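You operate a simulated robot arm through the tools that you are given. There is no shell and no other tool.

You run a simulated robot arm. Do the job below in one go: nothing can be reset, and whatever is moved stays where it is left.

Task
Pack the one-bar green key block in the grey pack box.
Fine: the orange-label dry pack from the chamber spares drawer goes in too; shut the drawer, snap the lid on and push the box back to where its lid lay.

Only the result counts: the job must be done as asked and must still hold three seconds after the hand-in. Knocking over, shifting, dropping, spilling or breaking anything else fails it. A push-on lid holds only when it is set on centred and level and pressed home; a screw cap is set on level and turned clockwise until tight.

Robot
A 6-joint arm with a two-finger parallel gripper, fixed in place. Base frame: the origin is at the foot of the arm, x ahead of it, y to its left, z up; the work surface is at about z = 800. Readings come in mm, degrees, newtons and seconds.
With the tool pointing down near the work surface it reaches from about 320 to 700 mm from the base axis. Its first joint turns from -166.0 to 166.0 degrees. Payload 4.1 kg.
The TCP is the grasp point between the finger pads, 23 mm short of the fingertips. In the tool frame z runs along the fingers and y along their closing line. The gripper opens to 94 mm. The fingers are 38 mm wide and 10 mm thick; the gripper's body (54 by 96 mm) begins 39 mm behind the TCP.
Orientation is told as [roll, pitch, yaw] about the base's x, y, z axes, in that order, counted from this pose: with the fingers straight down and closing along the base's y, the tool's x points along the base's -x, its y along +y and its z along -z.

Tools
- The arm moves only by the tool nudge_tool. Its argument "moves" is a list of rows, each an object of numbers (a shift or turn left out is 0, a gripper value left out holds the last): "tx", "ty", "tz": the shift along the tool's x, y, z in units of 25 mm (1.0 is 25 mm); "rx", "ry", "rz": the turn, a rotation vector about the tool's x, y, z in units of 5 degrees (1.0 is 5 degrees); "grip": the opening in per cent of the stroke, from 0 (shut) to 100 (fully open). In form: [{"tx": .., "ty": .., "tz": .., "rx": .., "ry": .., "rz": .., "grip": ..}, ...]. A call has 1 to 20 rows; each row shifts and turns the commanded pose from where the row before left it, along the tool's axes as they then stand. A call with a number of a shift or a turn outside -1 to 1 is refused whole. Each row takes 0.2 s and may step no farther than 50 mm and 8.6 degrees from the row before; otherwise, or with a gripper value out of range, the whole call is refused. Where a pose cannot be reached the arm comes as near as it can. A force on the tool above 70 N (or 10 N above the force at the start of the call, whichever is more), or a blocked arm, ends the call early, and 0.2 s more pass. Each finger travels about 45 mm/s and halts on what it meets, pressing with about 31 N; the grip force reading is that of the motor and also rises with nothing between the fingers. The clock runs only during rows and for 0.2 s after the last one: add rows that do not move to give the fingers time. The reply holds the time, the measured pose of the TCP, the force on the tool along the base axes, the opening and the grip force, in the units named above and with some noise, with the torque about the TCP (base axes, N m) and any sound that the robot's microphone picked up, and new pictures: "views" is both (left out), scene, wrist or none.
- Cameras (640 x 400 px; columns grow to the right, rows downward): "scene" is fixed at [63.6, 489.8, 1523.1]; the picture's right is [-0.15, -0.99, 0.00], its down [-0.91, 0.14, -0.39] and it looks along [0.39, -0.06, -0.92] (base axes); focal length 332 px, centre (320, 200). "wrist" rides on the gripper at [86, 16, -75] in the tool frame; the picture's right is [-0.18, 0.98, 0.00], its down [-0.58, -0.11, -0.81] and it looks along [-0.79, -0.15, 0.59] (tool axes); focal length 243 px, centre (320, 200). There is no depth. A picture from a camera that has moved, and an enlarged one, comes with that camera's place and axes in the base frame and with its lens. The place of the scene camera against the robot may be out by one fixed shift of up to 25 mm in any direction.
- slide_trunk(by): slides the trunk up (or, below 0, down) by that many mm; the arm rides with it, the base frame stays. It gives what a move gives, with no picture.
- close_up(camera, box): a new picture of the part [left, top, right, bottom] of that camera's present view, enlarged. No time passes.
- job_done(): hands the job in; it is judged then, once.

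Nothing tells you positions but the pictures and the camera data. Unless the task says otherwise, let go and move clear before handing in.

The tools are called after "Emit:" as a command line: name --argument value ..., lists and objects as JSON in quotes. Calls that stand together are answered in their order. nudge_tool: Moves the arm, as the interface text tells. Its arguments: {"type":"object","properties":{"moves":{"type":"array","items":{"type":"object","properties":{"tx":{"type":"number"},"ty":{"type":"number"},"tz":{"type":"number"},"rx":{"type":"number"},"ry":{"type":"number"},"rz":{"type":"number"},"grip":{"type":"number"}}}},"views":{"type":"string","enum":["both","scene","wrist","none"]}},"required":["moves"]} The other tools are called the same way: slide_trunk (by) slides the trunk up or down; close_up (camera, box) takes an enlarged picture of a part of a camera's view; job_done () hands the job in.

At the start:

```text
time_s: 0.0
position: [268.3, 336.2, 1169.8]
tcp_rot: [0.0, 0.1, 0.0]
ft_force: [-0.6, -0.3, -0.5]
torque: [0.02, -0.01, 0.02]
opening: 94.0
finger_force: 0.1
trunk travel left (down, up): [-425.0, 165.0]
```

scene: 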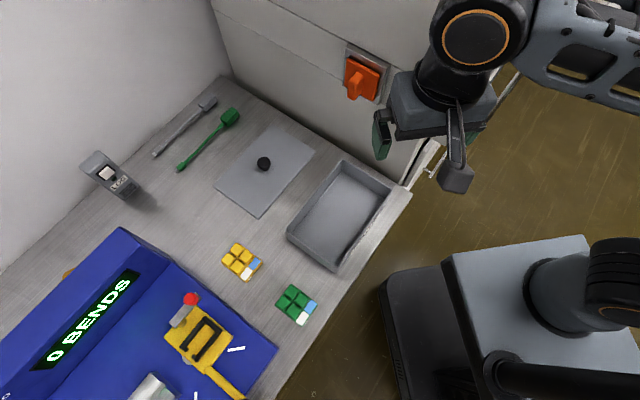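
wrist: 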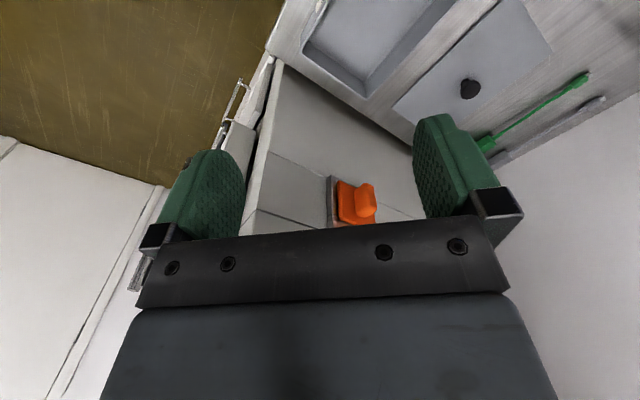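

I see a work surface with a grey open box, its lid (with a black knob) beside it, a yellow and a green key block, a brush set, and a blue machine; the drawers seem to be under the white chamber cabinet. First I look closer before moving.

Emit:
close_up --camera "scene" --box '[200, 220, 360, 340]'

Emit:
close_up --camera "scene" --box '[200, 110, 460, 280]'

Emit:
close_up --camera "scene" --box '[320, 30, 520, 210]'

Emit:
close_up --camera "wrist" --box '[120, 40, 440, 250]'

Emit:
close_up --camera "scene" --box '[0, 60, 260, 230]'

Emit:
close_up --camera "scene" --box '[0, 220, 280, 400]'

```text
3.33 times, centred on (280, 280) of scene
camera zoom: at [63.6, 489.8, 1523.1], right [-0.15, -0.99, 0.0], down [-0.91, 0.14, -0.39], along [0.39, -0.06, -0.92], focal length 1108 px, centre (453, -67)
```

zoom: 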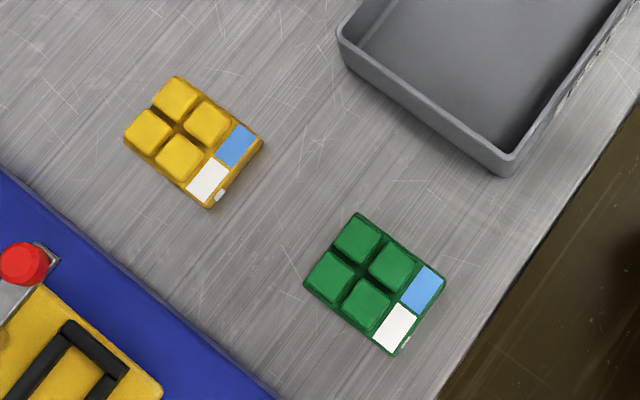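

```text
2.35 times, centred on (330, 195) of scene
camera zoom: at [63.6, 489.8, 1523.1], right [-0.15, -0.99, 0.0], down [-0.91, 0.14, -0.39], along [0.39, -0.06, -0.92], focal length 782 px, centre (296, 212)
```

zoom: 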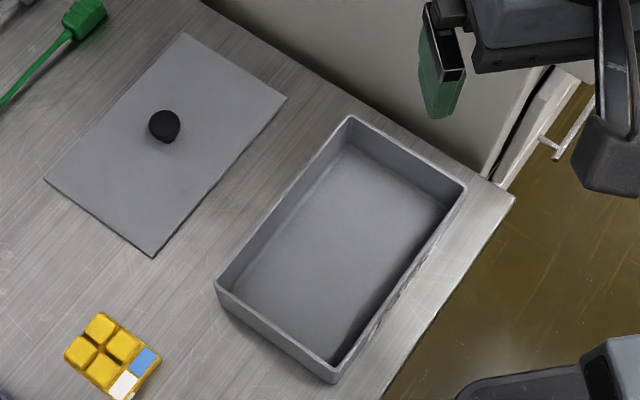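

```text
2.22 times, centred on (420, 120) of scene
camera zoom: at [63.6, 489.8, 1523.1], right [-0.15, -0.99, 0.0], down [-0.91, 0.14, -0.39], along [0.39, -0.06, -0.92], focal length 739 px, centre (98, 378)
```

zoom: 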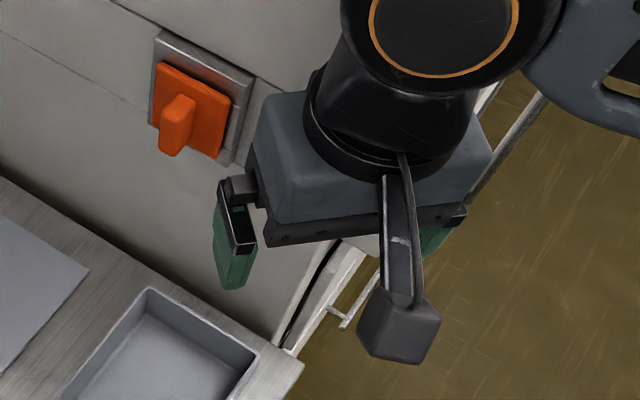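

```text
1.90 times, centred on (280, 145) of wrist
camera zoom: at [181.6, 352.5, 1244.9], right [0.18, 0.98, 0.0], down [0.58, -0.11, 0.81], along [0.79, -0.15, -0.59], focal length 462 px, centre (396, 305)
```

zoom: 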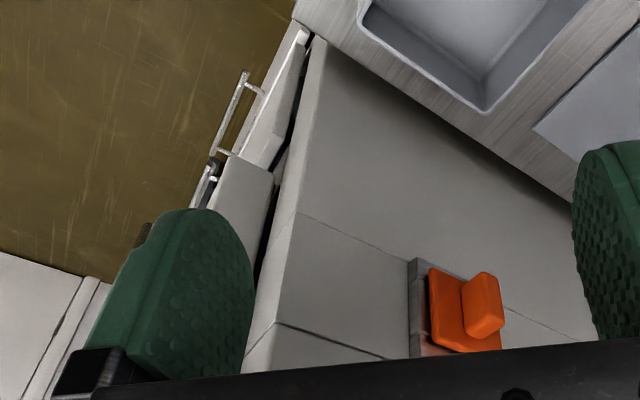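

```text
2.35 times, centred on (130, 145) of scene
camera zoom: at [63.6, 489.8, 1523.1], right [-0.15, -0.99, 0.0], down [-0.91, 0.14, -0.39], along [0.39, -0.06, -0.92], focal length 782 px, centre (767, 329)
```

zoom: 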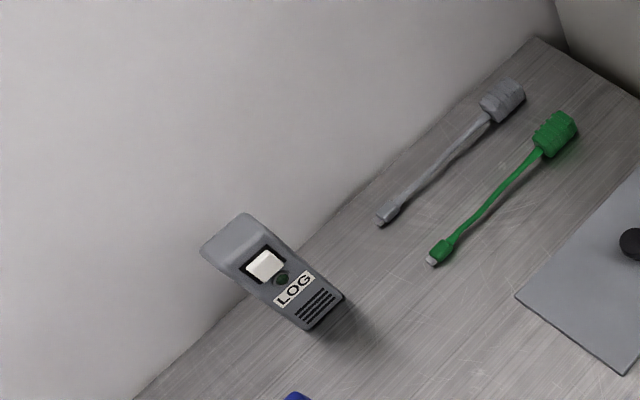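

```text
2.22 times, centred on (140, 310) of scene
camera zoom: at [63.6, 489.8, 1523.1], right [-0.15, -0.99, 0.0], down [-0.91, 0.14, -0.39], along [0.39, -0.06, -0.92], focal length 739 px, centre (720, -44)
```

zoom: 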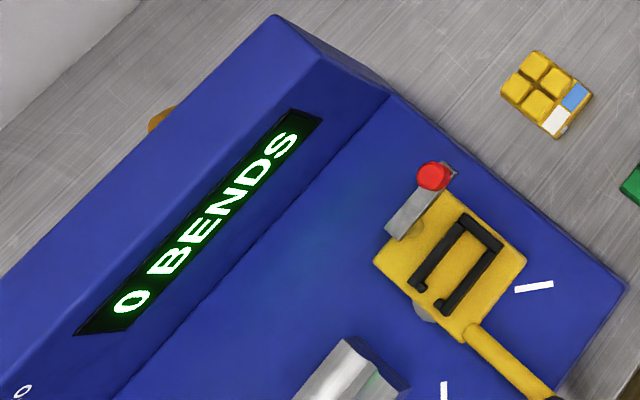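

The bench runs at about 45° to the base frame. I take the open grey box to be near (321, 405), its lid near (472, 562), and the cabinet with drawers to the right. I'll turn the gripper to face the bench squarely and take a look around.

Emit:
nudge_tool --moves '[{"rz": -1}, {"rz": -1}, {"rz": -1}, {"rz": -1}, {"rz": -1}, {"rz": -1}, {"rz": -1}, {"rz": -1}, {"rz": -1}, {"tx": 0}]' --views "both"

```text
time_s: 2.2
position: [267.5, 335.3, 1169.7]
tcp_rot: [0.0, -0.1, 45.1]
ft_force: [0.3, -0.7, -0.8]
torque: [0.0, 0.01, 0.02]
opening: 94.1
finger_force: 0.1
trunk travel left (down, up): [-425.0, 165.0]
camera wrist: at [195.3, 286.2, 1245.0], right [-0.57, 0.82, 0.0], down [0.49, 0.33, 0.81], along [0.66, 0.46, -0.59], focal length 243 px, centre (320, 200)
```

scene: 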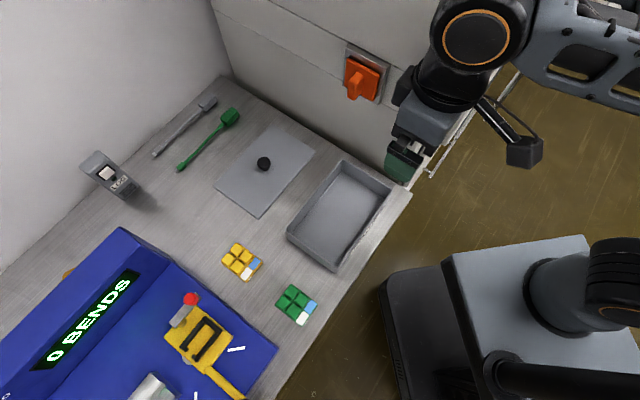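
wrist: 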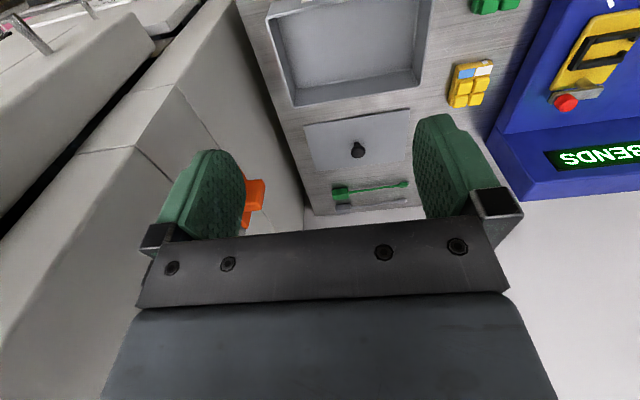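

The bench layout is confirmed, and the cabinet front with handles is off to the side. I'll back off toward the robot and slide sideways to look at the drawer fronts.

Emit:
nudge_tool --moves '[{"tx": 1}, {"tx": 1}, {"tx": 1}, {"tx": 1}, {"tx": 1}, {"ty": -1}, {"ty": -1}, {"ty": -1}, {"ty": -1}, {"ty": -1}, {"ty": -1}, {"ty": -1}, {"ty": -1}, {"tx": 0}]' --views "both"

```text
time_s: 5.2
position: [321.1, 107.1, 1165.7]
tcp_rot: [0.0, -0.1, 45.0]
ft_force: [0.3, 0.1, 0.6]
torque: [-0.01, 0.03, -0.01]
opening: 94.1
finger_force: 0.0
trunk travel left (down, up): [-425.0, 165.0]
camera wrist: at [247.9, 57.0, 1241.8], right [-0.57, 0.82, 0.0], down [0.49, 0.33, 0.81], along [0.67, 0.46, -0.59], focal length 243 px, centre (320, 200)
```

scene: 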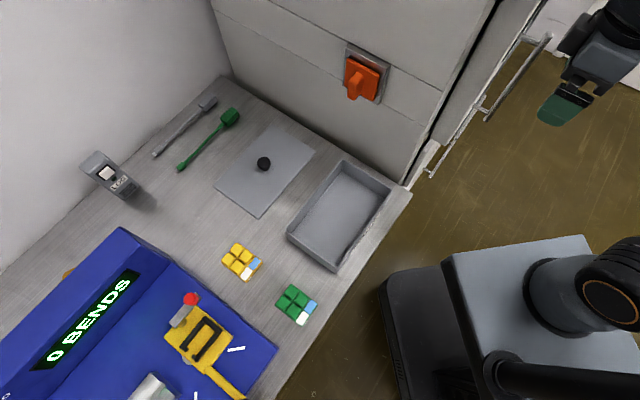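
wrist: 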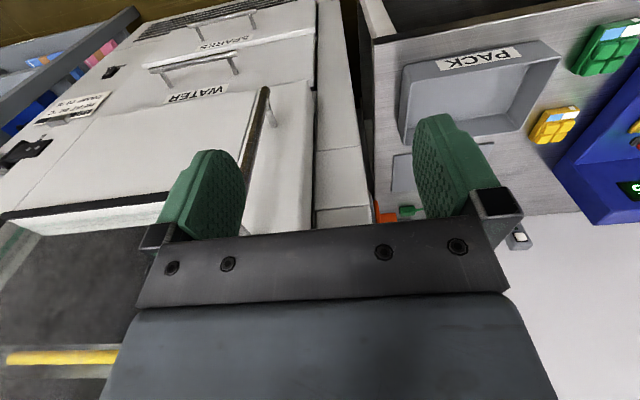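

Now I see the cabinet front with drawers labelled SPARES and WATER, and the box labelled PACK. I'll zoom in on these.

Emit:
close_up --camera "wrist" --box '[120, 0, 340, 138]'

Emit:
close_up --camera "wrist" --box '[0, 0, 320, 200]'

Emit:
close_up --camera "wrist" --box '[350, 0, 640, 180]'

Emit:
close_up --camera "scene" --box '[400, 0, 600, 200]'

```text
2.90 times, centred on (230, 69) of wrist
camera zoom: at [247.9, 57.0, 1241.8], right [-0.57, 0.82, 0.0], down [0.49, 0.33, 0.81], along [0.67, 0.46, -0.59], focal length 703 px, centre (581, 580)
```

zoom: 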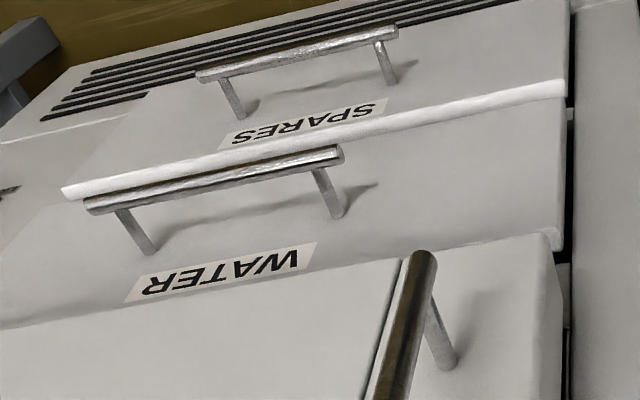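

```text
2.00 times, centred on (160, 100) of wrist
camera zoom: at [247.9, 57.0, 1241.8], right [-0.57, 0.82, 0.0], down [0.49, 0.33, 0.81], along [0.67, 0.46, -0.59], focal length 485 px, centre (640, 400)
```

zoom: 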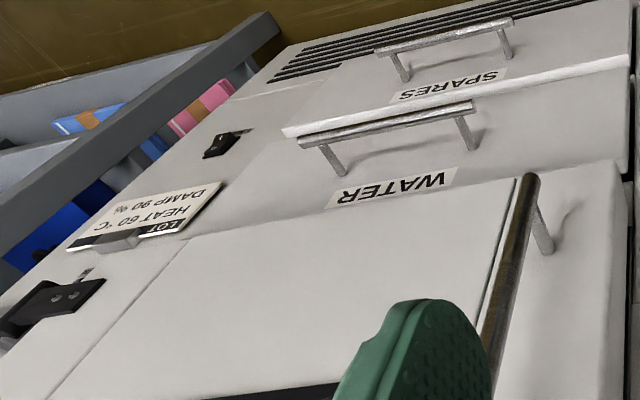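

```text
2.21 times, centred on (495, 90) of wrist
camera zoom: at [247.9, 57.0, 1241.8], right [-0.57, 0.82, 0.0], down [0.49, 0.33, 0.81], along [0.67, 0.46, -0.59], focal length 535 px, centre (-66, 443)
```

zoom: 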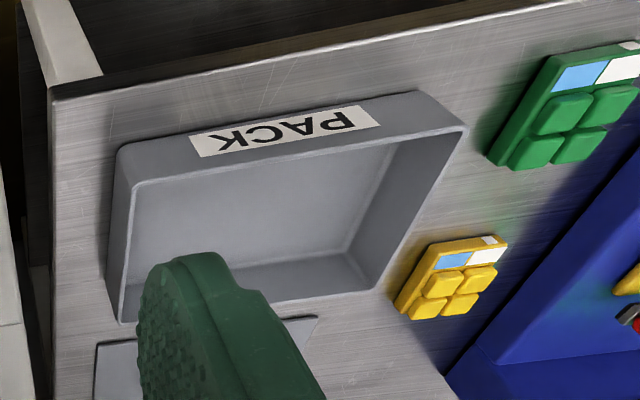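

```text
2.00 times, centred on (500, 100) of scene
camera zoom: at [63.6, 489.8, 1523.1], right [-0.15, -0.99, 0.0], down [-0.91, 0.14, -0.39], along [0.39, -0.06, -0.92], focal length 665 px, centre (-40, 400)
```

zoom: 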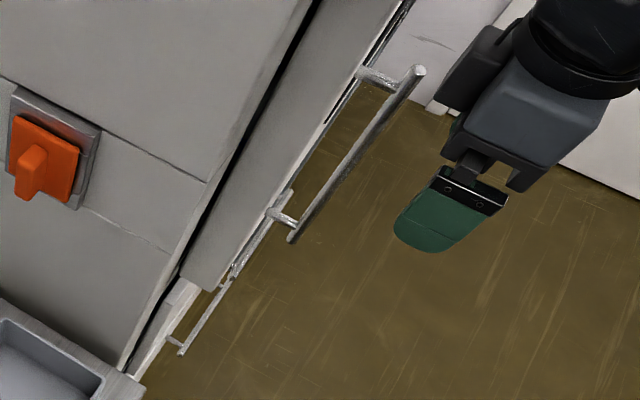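

The drawer fronts are at the cabinet, SPARES below WATER; a rack further right holds other packs. I'll lower the trunk and turn the camera to view the drawers more head on.

Emit:
slide_trunk --by -200

Emit:
nudge_tool --moves '[{"rz": 1}, {"rz": 1}, {"rz": 1}, {"rz": 1}, {"rz": 0}]' --views "both"

```text
time_s: 7.4
position: [319.4, 108.0, 966.4]
tcp_rot: [-0.1, 0.0, 45.0]
ft_force: [-0.1, -0.2, -0.4]
torque: [0.0, 0.01, 0.01]
opening: 93.8
finger_force: 0.1
trunk travel left (down, up): [-225.0, 365.0]
```

```text
time_s: 8.6
position: [320.1, 107.0, 966.9]
tcp_rot: [-0.1, 0.1, 24.9]
ft_force: [0.7, -0.4, 0.4]
torque: [0.02, 0.03, -0.01]
opening: 94.0
finger_force: 0.0
trunk travel left (down, up): [-225.0, 365.0]
camera wrist: at [235.3, 85.2, 1042.1], right [-0.25, 0.97, 0.0], down [0.57, 0.15, 0.81], along [0.78, 0.2, -0.59], focal length 243 px, centre (320, 200)
```

scene: 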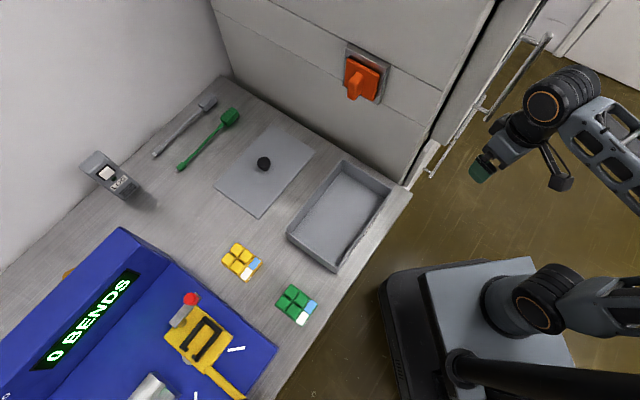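
wrist: 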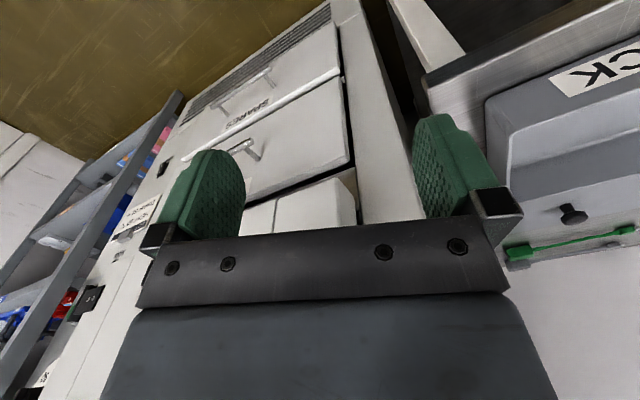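

Emit:
close_up --camera "wrist" --box '[140, 0, 380, 150]'

Emit:
close_up --camera "wrist" --box '[0, 80, 240, 240]'

Emit:
close_up --camera "scene" --box '[390, 20, 560, 200]'

```text
2.67 times, centred on (260, 75) of wrist
camera zoom: at [235.3, 85.2, 1042.1], right [-0.25, 0.97, 0.0], down [0.57, 0.15, 0.81], along [0.78, 0.2, -0.59], focal length 647 px, centre (480, 533)
```

zoom: 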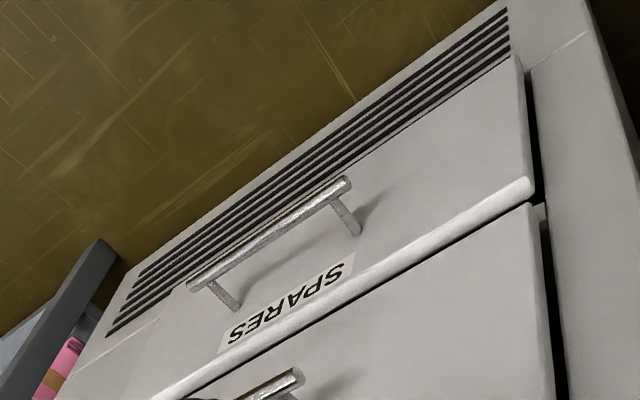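

```text
2.50 times, centred on (120, 160) of wrist
camera zoom: at [235.3, 85.2, 1042.1], right [-0.25, 0.97, 0.0], down [0.57, 0.15, 0.81], along [0.78, 0.2, -0.59], focal length 606 px, centre (820, 300)
```

zoom: 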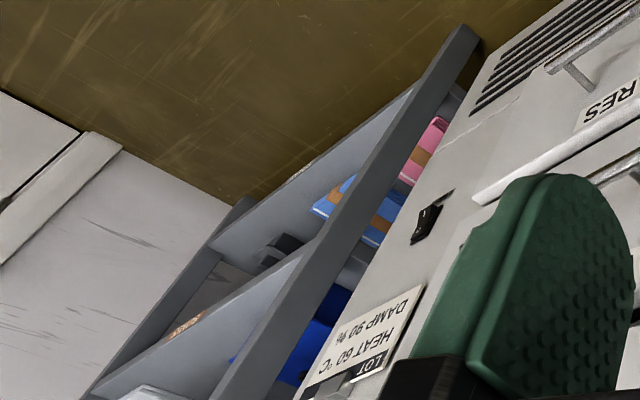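

```text
2.22 times, centred on (475, 110) of scene
camera zoom: at [63.6, 489.8, 1523.1], right [-0.15, -0.99, 0.0], down [-0.91, 0.14, -0.39], along [0.39, -0.06, -0.92], focal length 739 px, centre (-24, 400)
```

zoom: 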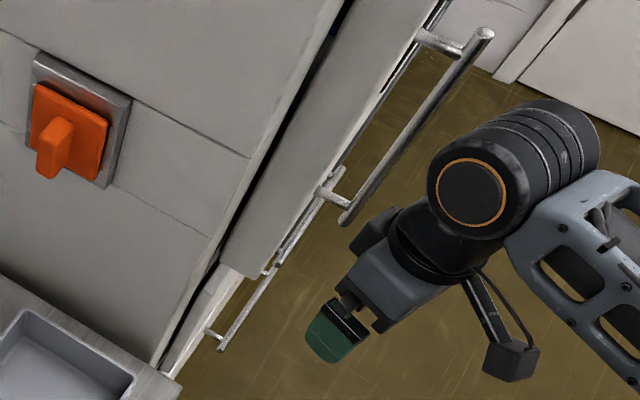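

The SPARES handle appears to be a horizontal bar at about d≈389 (along the 45° direction), z≈518, straight ahead of the robot. I'll move the gripper in front of it at height, then turn it to point at the drawer.

Emit:
nudge_tool --moves '[{"tx": -0.185, "ty": -0.956}, {"tx": -0.185, "ty": -0.956}, {"tx": -0.185, "ty": -0.956}, {"tx": -0.185, "ty": -0.956}, {"tx": -0.185, "ty": -0.956}, {"tx": -0.185, "ty": -0.956}, {"tx": -0.185, "ty": -0.956}, {"tx": -0.185, "ty": -0.956}, {"tx": -0.185, "ty": -0.956}, {"tx": -0.185, "ty": -0.956}, {"tx": -0.185, "ty": -0.956}, {"tx": 0}]' --views "wrist"

```text
time_s: 11.2
position: [475.9, -110.1, 966.9]
tcp_rot: [0.0, 0.0, 25.0]
ft_force: [0.9, 0.3, -0.3]
torque: [0.02, -0.04, 0.03]
opening: 94.1
finger_force: 0.1
trunk travel left (down, up): [-225.0, 365.0]
camera wrist: at [391.0, -132.6, 1042.0], right [-0.25, 0.97, 0.0], down [0.57, 0.15, 0.81], along [0.78, 0.2, -0.59], focal length 243 px, centre (320, 200)
```

wrist: 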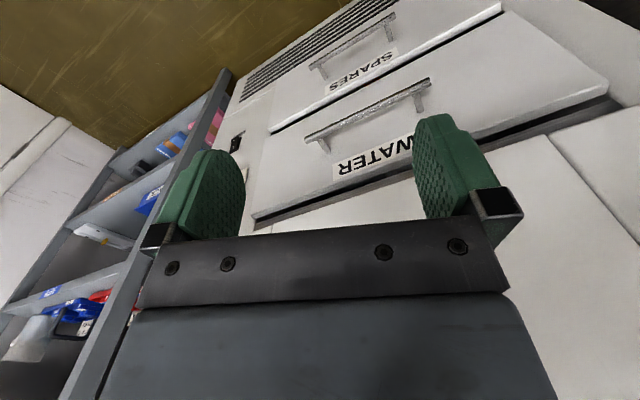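

Emit:
close_up --camera "wrist" --box '[0, 80, 260, 360]'

Emit:
close_up --camera "wrist" --box '[120, 90, 240, 170]'

Emit:
nudge_tool --moves '[{"rz": 1}, {"rz": 1}, {"rz": 1}, {"rz": 1}, {"rz": 1}, {"rz": 1}, {"rz": 1}, {"rz": 1}, {"rz": 1}, {"rz": 1}, {"rz": 1}, {"rz": 1}, {"rz": 1}, {"rz": 1}, {"rz": 0}]' --views "both"

```text
1.43 times, centred on (130, 220) of wrist
camera zoom: at [391.0, -132.6, 1042.0], right [-0.25, 0.97, 0.0], down [0.57, 0.15, 0.81], along [0.78, 0.2, -0.59], focal length 347 px, centre (591, 171)
```

zoom: 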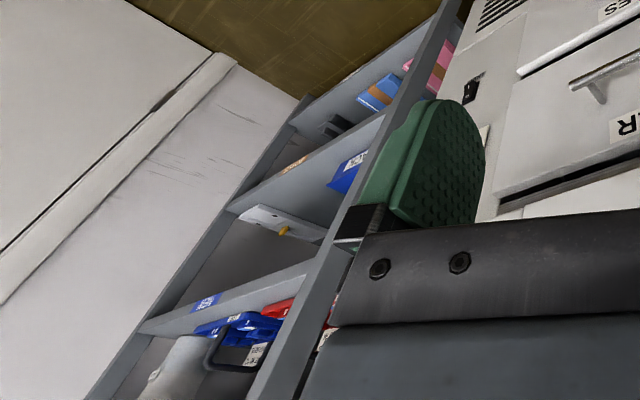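

```text
5.00 times, centred on (180, 130) of wrist
camera zoom: at [391.0, -132.6, 1042.0], right [-0.25, 0.97, 0.0], down [0.57, 0.15, 0.81], along [0.78, 0.2, -0.59], focal length 1213 px, centre (1020, 550)
```

zoom: 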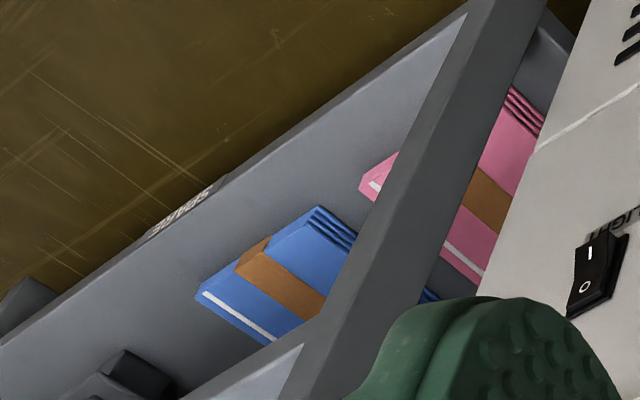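

```text
time_s: 14.4
position: [476.3, -110.3, 968.3]
tcp_rot: [0.1, -0.1, -45.1]
ft_force: [-0.3, -0.1, -0.7]
torque: [0.01, 0.02, 0.0]
opening: 94.0
finger_force: 0.0
trunk travel left (down, up): [-225.0, 365.0]
camera wrist: at [427.5, -38.0, 1042.3], right [0.83, 0.56, 0.0], down [0.33, -0.49, 0.81], along [0.45, -0.67, -0.59], focal length 243 px, centre (320, 200)
```

scene: 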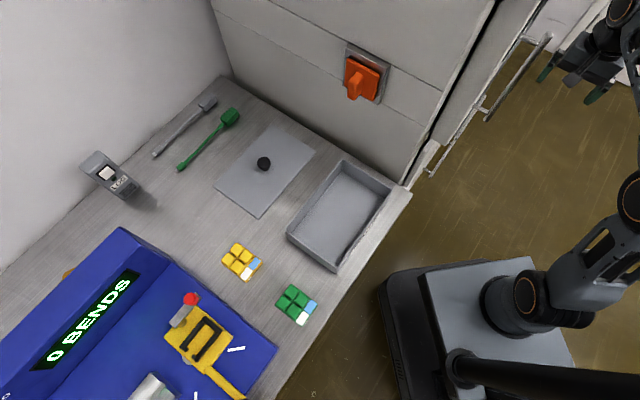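
wrist: 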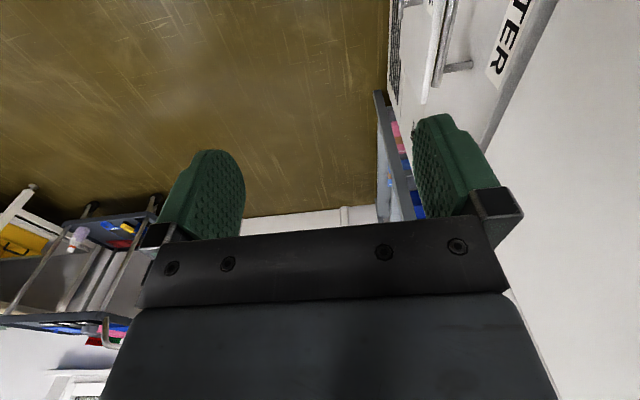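

I'll now pitch the gripper to point horizontally at the cabinet and partly close it.

Emit:
nudge_tool --moves '[{"rx": -1, "grip": 45}, {"rx": -1}, {"rx": -1}, {"rx": -1}, {"rx": -1}, {"rx": -1}, {"rx": -1}, {"rx": -1}, {"rx": -1}, {"rx": -1}, {"rx": -1}, {"rx": -1}, {"rx": -1}, {"rx": -1}, {"rx": -1}, {"rx": -1}, {"rx": -1}, {"rx": -1}, {"rx": 0}]' --views "both"

```text
time_s: 18.4
position: [477.6, -110.3, 967.2]
tcp_rot: [90.1, -0.1, -44.9]
ft_force: [-0.7, -0.9, -0.2]
torque: [-0.01, -0.01, -0.02]
opening: 42.4
finger_force: 0.1
trunk travel left (down, up): [-225.0, 365.0]
camera wrist: at [363.3, -101.9, 983.4], right [0.13, -0.13, 0.98], down [-0.16, -0.98, -0.11], along [0.98, -0.14, -0.15], focal length 243 px, centre (320, 200)
```

scene: 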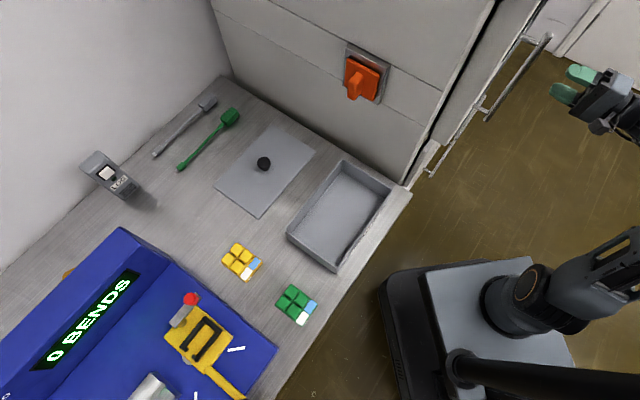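
wrist: 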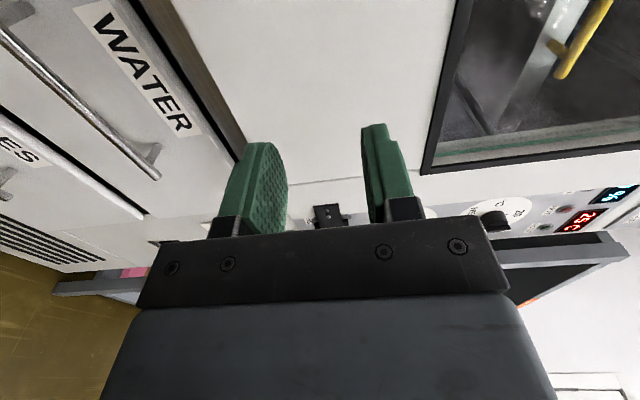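

Tilting works. I'll lower the trunk to bring the gripper in front of the SPARES drawer.

Emit:
slide_trunk --by -225

Emit:
nudge_tool --moves '[{"ty": -1}, {"ty": -1}, {"ty": -1}, {"ty": -1}, {"ty": -1}, {"ty": -1}, {"ty": -1}, {"ty": -1}, {"ty": 0}]' --views "both"

```text
time_s: 20.8
position: [475.8, -110.0, 742.4]
tcp_rot: [90.0, 0.0, -45.0]
ft_force: [-0.2, 0.5, 0.3]
torque: [0.0, 0.0, -0.01]
opening: 42.2
finger_force: 0.0
trunk travel left (down, up): [0.0, 590.0]
```

```text
time_s: 22.8
position: [477.9, -108.4, 543.1]
tcp_rot: [89.9, 0.0, -45.0]
ft_force: [-0.4, 0.0, 0.0]
torque: [-0.01, 0.02, 0.0]
opening: 42.1
finger_force: 0.1
trunk travel left (down, up): [0.0, 590.0]
camera wrist: at [364.7, -101.3, 558.5], right [0.13, -0.13, 0.98], down [-0.16, -0.98, -0.11], along [0.98, -0.14, -0.15], focal length 243 px, centre (320, 200)
```

scene: 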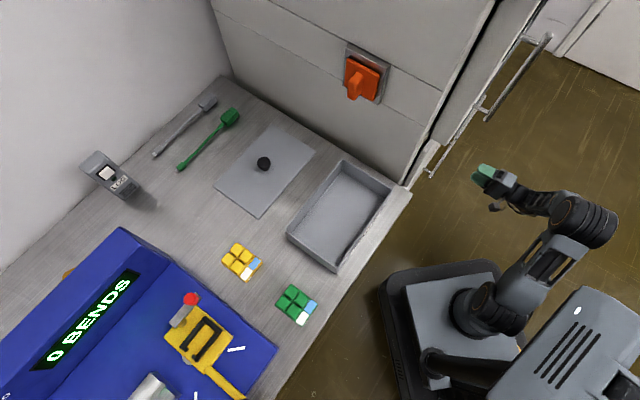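
wrist: 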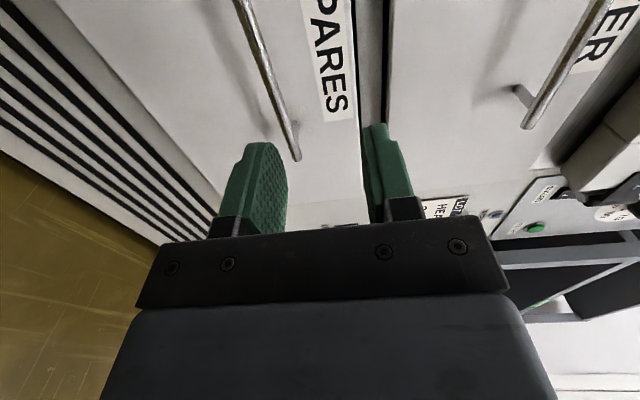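

The bar appears at z≈496, d≈388 in this near-horizontal view. I'll lower to its height and check alignment before advancing.

Emit:
nudge_tool --moves '[{"ty": -0.94}, {"ty": -0.94}, {"tz": 1}, {"tz": 1}, {"tz": 0}]' --views "wrist"

```text
time_s: 23.9
position: [512.4, -75.4, 494.1]
tcp_rot: [89.9, 0.1, -45.0]
ft_force: [-0.4, -0.8, -1.0]
torque: [-0.02, 0.0, -0.01]
opening: 42.3
finger_force: 0.1
trunk travel left (down, up): [0.0, 590.0]
camera wrist: at [399.0, -66.9, 510.8], right [0.13, -0.13, 0.98], down [-0.16, -0.98, -0.11], along [0.98, -0.14, -0.15], focal length 243 px, centre (320, 200)
```

wrist: 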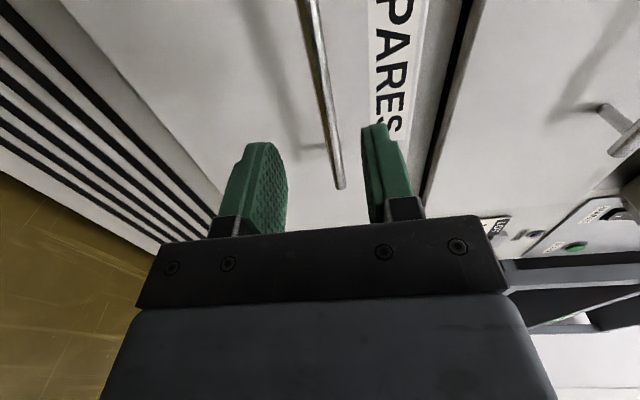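

Emit:
nudge_tool --moves '[{"ty": 0.12, "tz": 0.8}, {"tz": 0.8}, {"tz": 0.4}, {"tz": 0}]' --views "wrist"

Emit:
close_up --camera "wrist" --box '[180, 0, 480, 240]'

```text
time_s: 24.9
position: [545.8, -39.9, 496.8]
tcp_rot: [90.0, 0.0, -44.9]
ft_force: [-0.2, 0.2, -0.5]
torque: [0.01, 0.01, 0.01]
opening: 42.5
finger_force: 0.1
trunk travel left (down, up): [0.0, 590.0]
camera wrist: at [432.1, -31.6, 513.1], right [0.13, -0.13, 0.98], down [-0.16, -0.98, -0.11], along [0.98, -0.14, -0.15], focal length 243 px, centre (320, 200)
```

wrist: 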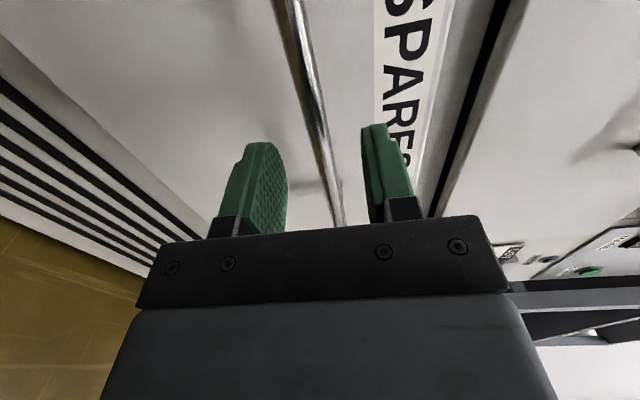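

```text
1.67 times, centred on (330, 120) of wrist
camera zoom: at [432.1, -31.6, 513.1], right [0.13, -0.13, 0.98], down [-0.16, -0.98, -0.11], along [0.98, -0.14, -0.15], focal length 404 px, centre (303, 333)
```

zoom: 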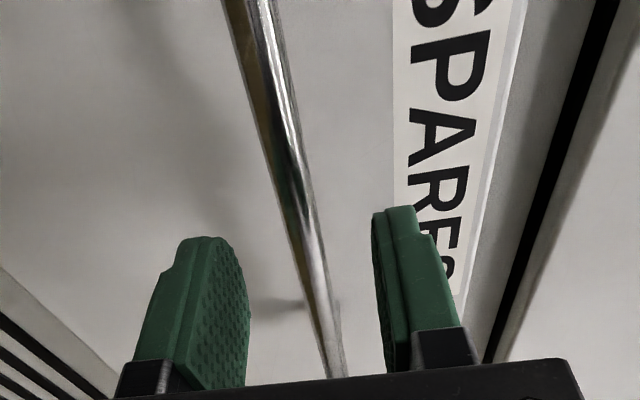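

Emit:
nudge_tool --moves '[{"tz": 0.5}, {"tz": 0.4}, {"tz": 0}]' --views "wrist"

```text
time_s: 25.8
position: [562.5, -23.8, 497.9]
tcp_rot: [89.9, 0.0, -45.0]
ft_force: [0.3, 0.9, 0.0]
torque: [0.02, 0.01, 0.01]
opening: 42.3
finger_force: 0.1
trunk travel left (down, up): [0.0, 590.0]
camera wrist: at [448.2, -16.6, 515.1], right [0.13, -0.13, 0.98], down [-0.16, -0.98, -0.11], along [0.98, -0.14, -0.15], focal length 243 px, centre (320, 200)
```

wrist: 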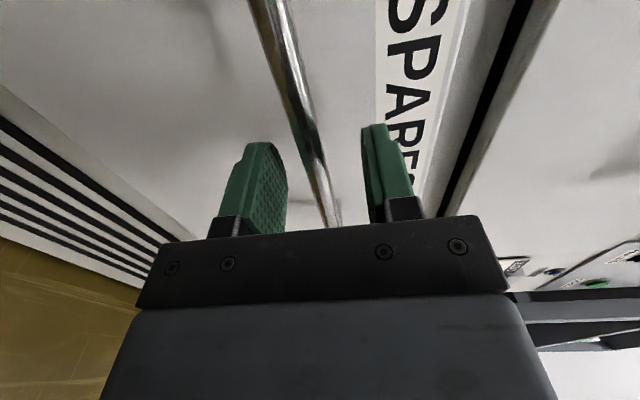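

Emit:
nudge_tool --moves '[{"grip": 0}, {"grip": 0}, {"grip": 0}, {"grip": 0}, {"grip": 0}]' --views "wrist"

```text
time_s: 26.9
position: [562.4, -24.9, 496.6]
tcp_rot: [89.8, 0.1, -44.9]
ft_force: [-2.8, -1.0, -25.4]
torque: [-1.47, -1.05, -0.47]
opening: 11.7
finger_force: 45.4
trunk travel left (down, up): [0.0, 590.0]
camera wrist: at [448.2, -16.6, 513.3], right [0.13, -0.13, 0.98], down [-0.16, -0.98, -0.11], along [0.98, -0.14, -0.15], focal length 243 px, centre (320, 200)
```

wrist: 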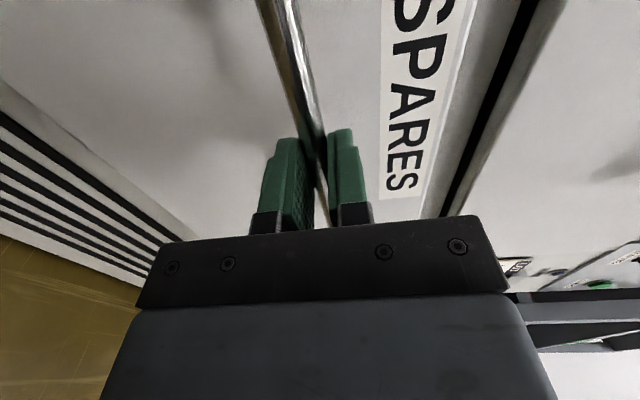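

The bar is gripped (opening 11.7 mm). I'll ease the slight vertical strain and pull the drawer gently.

Emit:
nudge_tool --moves '[{"ty": -0.05}, {"tz": -0.2}, {"tz": -0.3}, {"tz": -0.4}, {"tz": -0.4}, {"tz": -0.4}, {"tz": -0.4}, {"tz": -0.4}, {"tz": 0}]' --views "both"

```text
time_s: 28.9
position: [519.7, -68.1, 496.4]
tcp_rot: [90.0, -0.1, -45.1]
ft_force: [-9.0, 10.0, -12.1]
torque: [-1.15, -0.94, 0.33]
opening: 11.3
finger_force: 45.2
trunk travel left (down, up): [0.0, 590.0]
camera wrist: at [406.1, -59.3, 512.8], right [0.13, -0.13, 0.98], down [-0.16, -0.98, -0.11], along [0.98, -0.14, -0.15], focal length 243 px, centre (320, 200)
```

scene: 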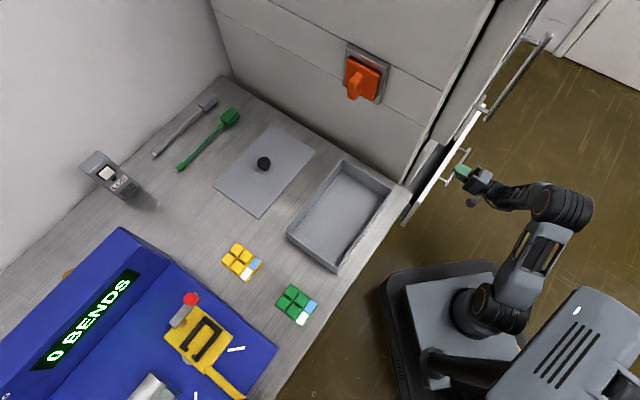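
wrist: 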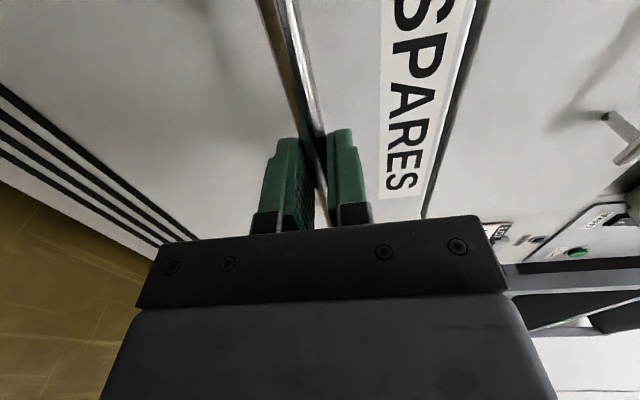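

Emit:
nudge_tool --moves '[{"tz": -0.4}, {"tz": -0.5}, {"tz": -0.5}, {"tz": -0.5}, {"tz": -0.5}, {"tz": -0.5}, {"tz": 0}]' --views "scene"

```text
time_s: 30.6
position: [468.2, -118.2, 496.0]
tcp_rot: [89.7, 0.0, -45.0]
ft_force: [-7.5, 4.9, -26.7]
torque: [-1.43, -1.04, -0.48]
opening: 11.5
finger_force: 45.0
trunk travel left (down, up): [0.0, 590.0]
```

scene: 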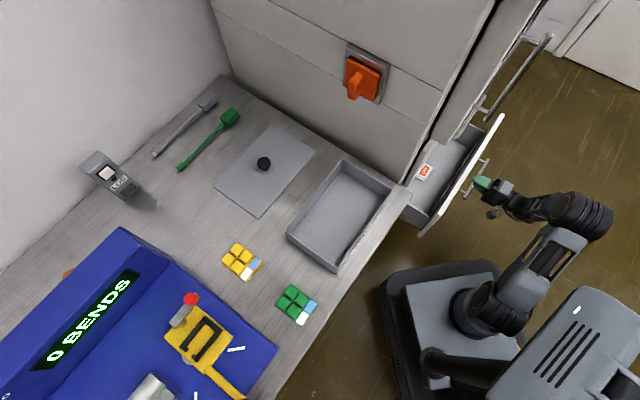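

Emit:
close_up --camera "scene" --box '[390, 100, 520, 240]'

Emit:
nudge_tool --moves '[{"tz": -0.5}, {"tz": -0.5}, {"tz": -0.5}, {"tz": -0.5}, {"tz": -0.3}, {"tz": 0}]' --views "both"

Emit:
close_up --camera "scene" --box '[390, 100, 520, 240]'

```text
2.86 times, centred on (455, 170) of scene
camera zoom: at [63.6, 489.8, 1523.1], right [-0.15, -0.99, 0.0], down [-0.91, 0.14, -0.39], along [0.39, -0.06, -0.92], focal length 950 px, centre (-66, 286)
```

zoom: 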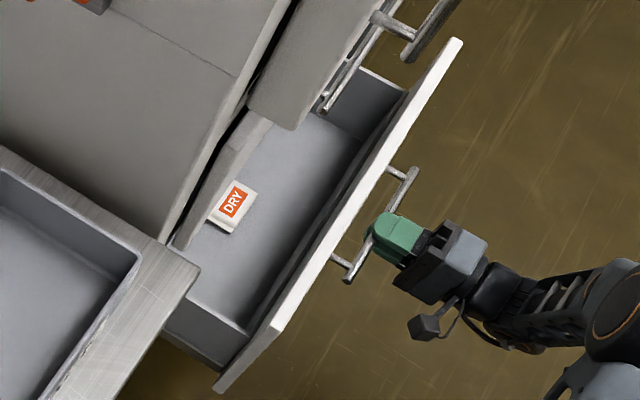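

```text
time_s: 31.9
position: [427.0, -160.4, 496.4]
tcp_rot: [90.0, -0.1, -45.1]
ft_force: [1.2, 0.4, -24.0]
torque: [-1.3, -0.91, -0.34]
opening: 11.5
finger_force: 44.8
trunk travel left (down, up): [0.0, 590.0]
camera wrist: at [314.6, -151.6, 513.0], right [0.13, -0.13, 0.98], down [-0.16, -0.98, -0.11], along [0.98, -0.14, -0.15], focal length 243 px, centre (320, 200)
```

scene: 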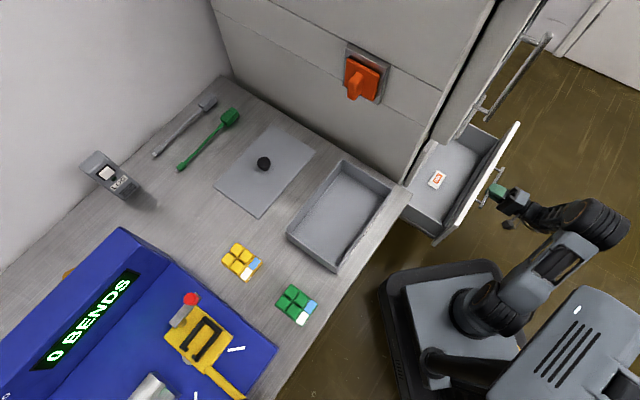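
wrist: 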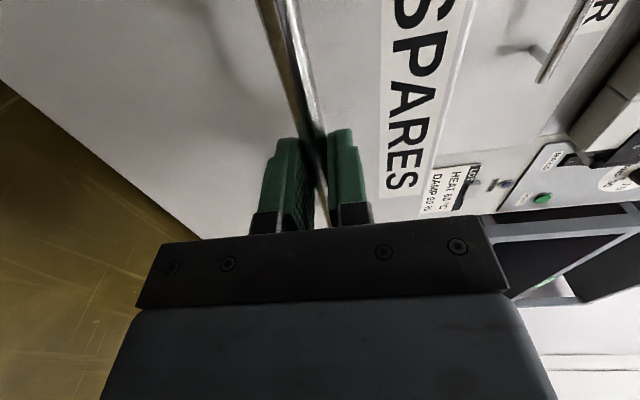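

```text
2.86 times, centred on (455, 170) of scene
camera zoom: at [63.6, 489.8, 1523.1], right [-0.15, -0.99, 0.0], down [-0.91, 0.14, -0.39], along [0.39, -0.06, -0.92], focal length 950 px, centre (-66, 286)
```

zoom: 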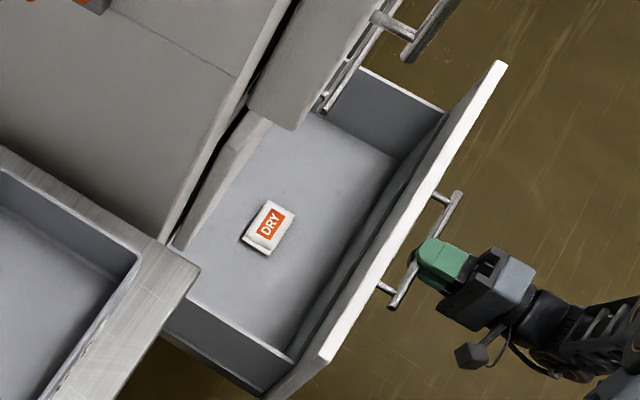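

The drawer is open about 190 mm and I see the orange-label DRY pack in it. I'll pull a bit further so the pack clears the WATER handle above.

Emit:
nudge_tool --moves '[{"tz": -0.4}, {"tz": -0.4}, {"tz": -0.4}, {"tz": -0.4}, {"tz": 0}]' --views "scene"

Emit:
close_up --camera "scene" --box '[380, 100, 560, 300]'

```text
time_s: 33.1
position: [397.9, -188.1, 494.8]
tcp_rot: [90.0, 0.0, -45.2]
ft_force: [4.6, -4.5, -7.0]
torque: [-1.12, -1.01, -0.77]
opening: 10.8
finger_force: 45.3
trunk travel left (down, up): [0.0, 590.0]
```

scene: 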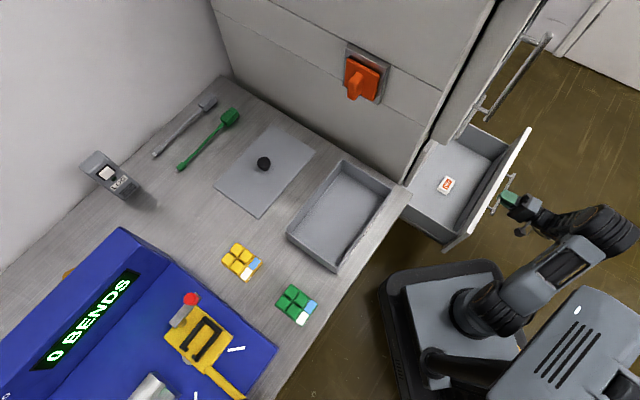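

```text
2.00 times, centred on (470, 200) of scene
camera zoom: at [63.6, 489.8, 1523.1], right [-0.15, -0.99, 0.0], down [-0.91, 0.14, -0.39], along [0.39, -0.06, -0.92], focal length 665 px, centre (20, 200)
```

zoom: 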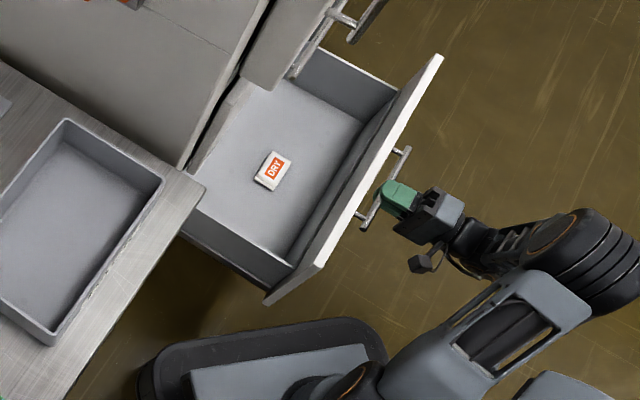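

Emit:
nudge_tool --moves '[{"grip": 45}, {"grip": 45}, {"grip": 45}, {"grip": 45}, {"tz": -0.5}, {"tz": -0.8}, {"tz": -0.8}, {"tz": 0}]' --views "both"

```text
time_s: 35.0
position: [361.1, -226.0, 496.2]
tcp_rot: [90.0, -0.1, -45.0]
ft_force: [-0.9, -0.4, 0.1]
torque: [0.03, 0.0, -0.03]
opening: 42.5
finger_force: 0.1
trunk travel left (down, up): [0.0, 590.0]
camera wrist: at [246.9, -217.8, 512.3], right [0.13, -0.13, 0.98], down [-0.16, -0.98, -0.11], along [0.98, -0.14, -0.15], focal length 243 px, centre (320, 200)
```

scene: 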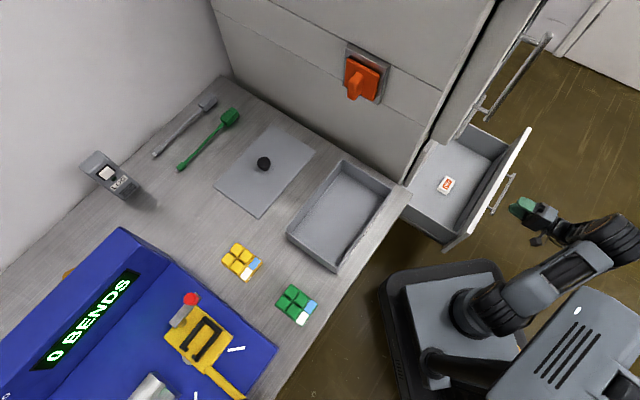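
wrist: 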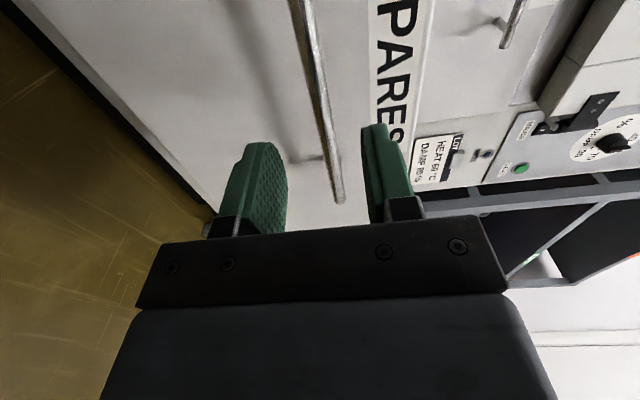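

The handle is released and I'm clear of it. I'll raise, straighten the tool most of the way and go above the open drawer to look at the pack.

Emit:
slide_trunk --by 125

Emit:
nudge_tool --moves '[{"ty": 1}, {"ty": 1}, {"ty": 1}, {"ty": 1}, {"ty": 1}, {"ty": 1}, {"ty": 1}, {"ty": 1}, {"ty": 0}]' --views "none"

Emit:
nudge_tool --moves '[{"rx": 1, "grip": 80}, {"rx": 1}, {"rx": 1}, {"rx": 1}, {"rx": 1}, {"rx": 1}, {"rx": 1}, {"rx": 1}, {"rx": 1}, {"rx": 1}, {"rx": 1}, {"rx": 1}, {"rx": 1}, {"rx": 1}, {"rx": 0}]' --views "both"

```text
time_s: 36.5
position: [361.3, -226.4, 621.3]
tcp_rot: [90.0, 0.0, -45.0]
ft_force: [-0.9, 0.9, 0.6]
torque: [-0.02, -0.01, -0.03]
opening: 42.2
finger_force: 0.1
trunk travel left (down, up): [-125.0, 465.0]
```

```text
time_s: 38.5
position: [359.9, -223.3, 820.5]
tcp_rot: [90.0, 0.0, -45.1]
ft_force: [-0.2, -0.1, -0.3]
torque: [-0.03, 0.0, 0.02]
opening: 42.4
finger_force: 0.1
trunk travel left (down, up): [-125.0, 465.0]
```

```text
time_s: 41.7
position: [360.1, -225.9, 820.3]
tcp_rot: [19.9, 0.0, -45.1]
ft_force: [-0.3, -0.3, -0.6]
torque: [0.0, 0.01, 0.0]
opening: 75.3
finger_force: 0.0
trunk travel left (down, up): [-125.0, 465.0]
camera wrist: at [292.4, -171.4, 896.7], right [0.78, 0.52, 0.34], down [0.14, -0.68, 0.72], along [0.6, -0.52, -0.61], focal length 243 px, centre (320, 200)
```

scene: 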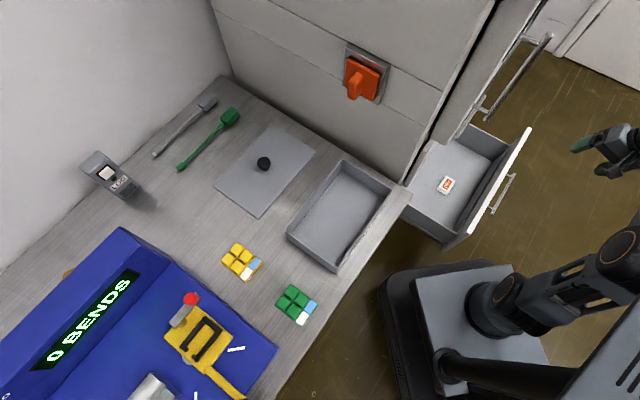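
wrist: 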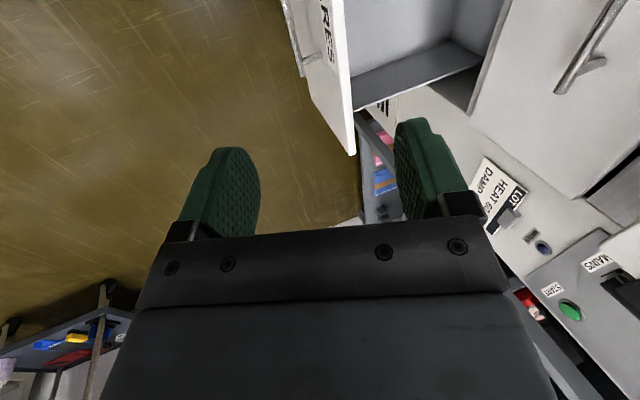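

Emit:
nudge_tool --moves '[{"tx": 0.115, "ty": 0.792, "tz": 0.82}, {"tx": 0.115, "ty": 0.792, "tz": 0.82}, {"tx": 0.115, "ty": 0.792, "tz": 0.82}, {"tx": 0.115, "ty": 0.792, "tz": 0.82}, {"tx": 0.115, "ty": 0.792, "tz": 0.82}, {"tx": 0.115, "ty": 0.792, "tz": 0.82}, {"tx": 0.115, "ty": 0.792, "tz": 0.82}, {"tx": 0.115, "ty": 0.792, "tz": 0.82}, {"tx": 0}]' --views "both"

```text
time_s: 43.7
position: [488.0, -65.0, 720.8]
tcp_rot: [20.0, 0.0, -45.0]
ft_force: [0.1, 0.1, 0.0]
torque: [-0.01, 0.02, -0.02]
opening: 75.3
finger_force: 0.0
trunk travel left (down, up): [-125.0, 465.0]
camera wrist: at [419.9, -10.6, 797.1], right [0.78, 0.52, 0.34], down [0.14, -0.68, 0.72], along [0.6, -0.52, -0.61], focal length 243 px, centre (320, 200)
```

scene: 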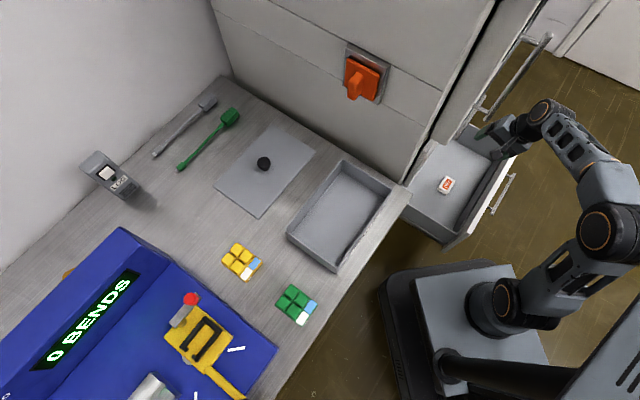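
wrist: 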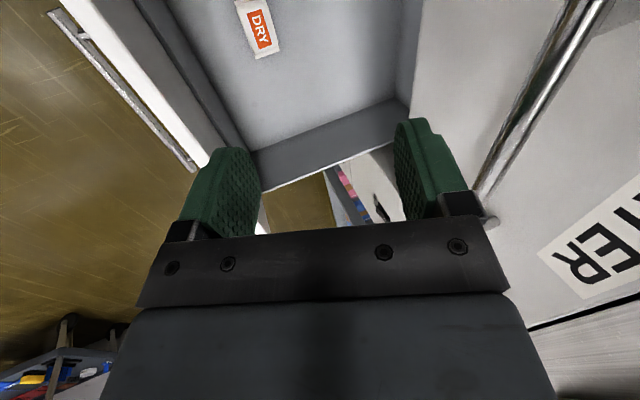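

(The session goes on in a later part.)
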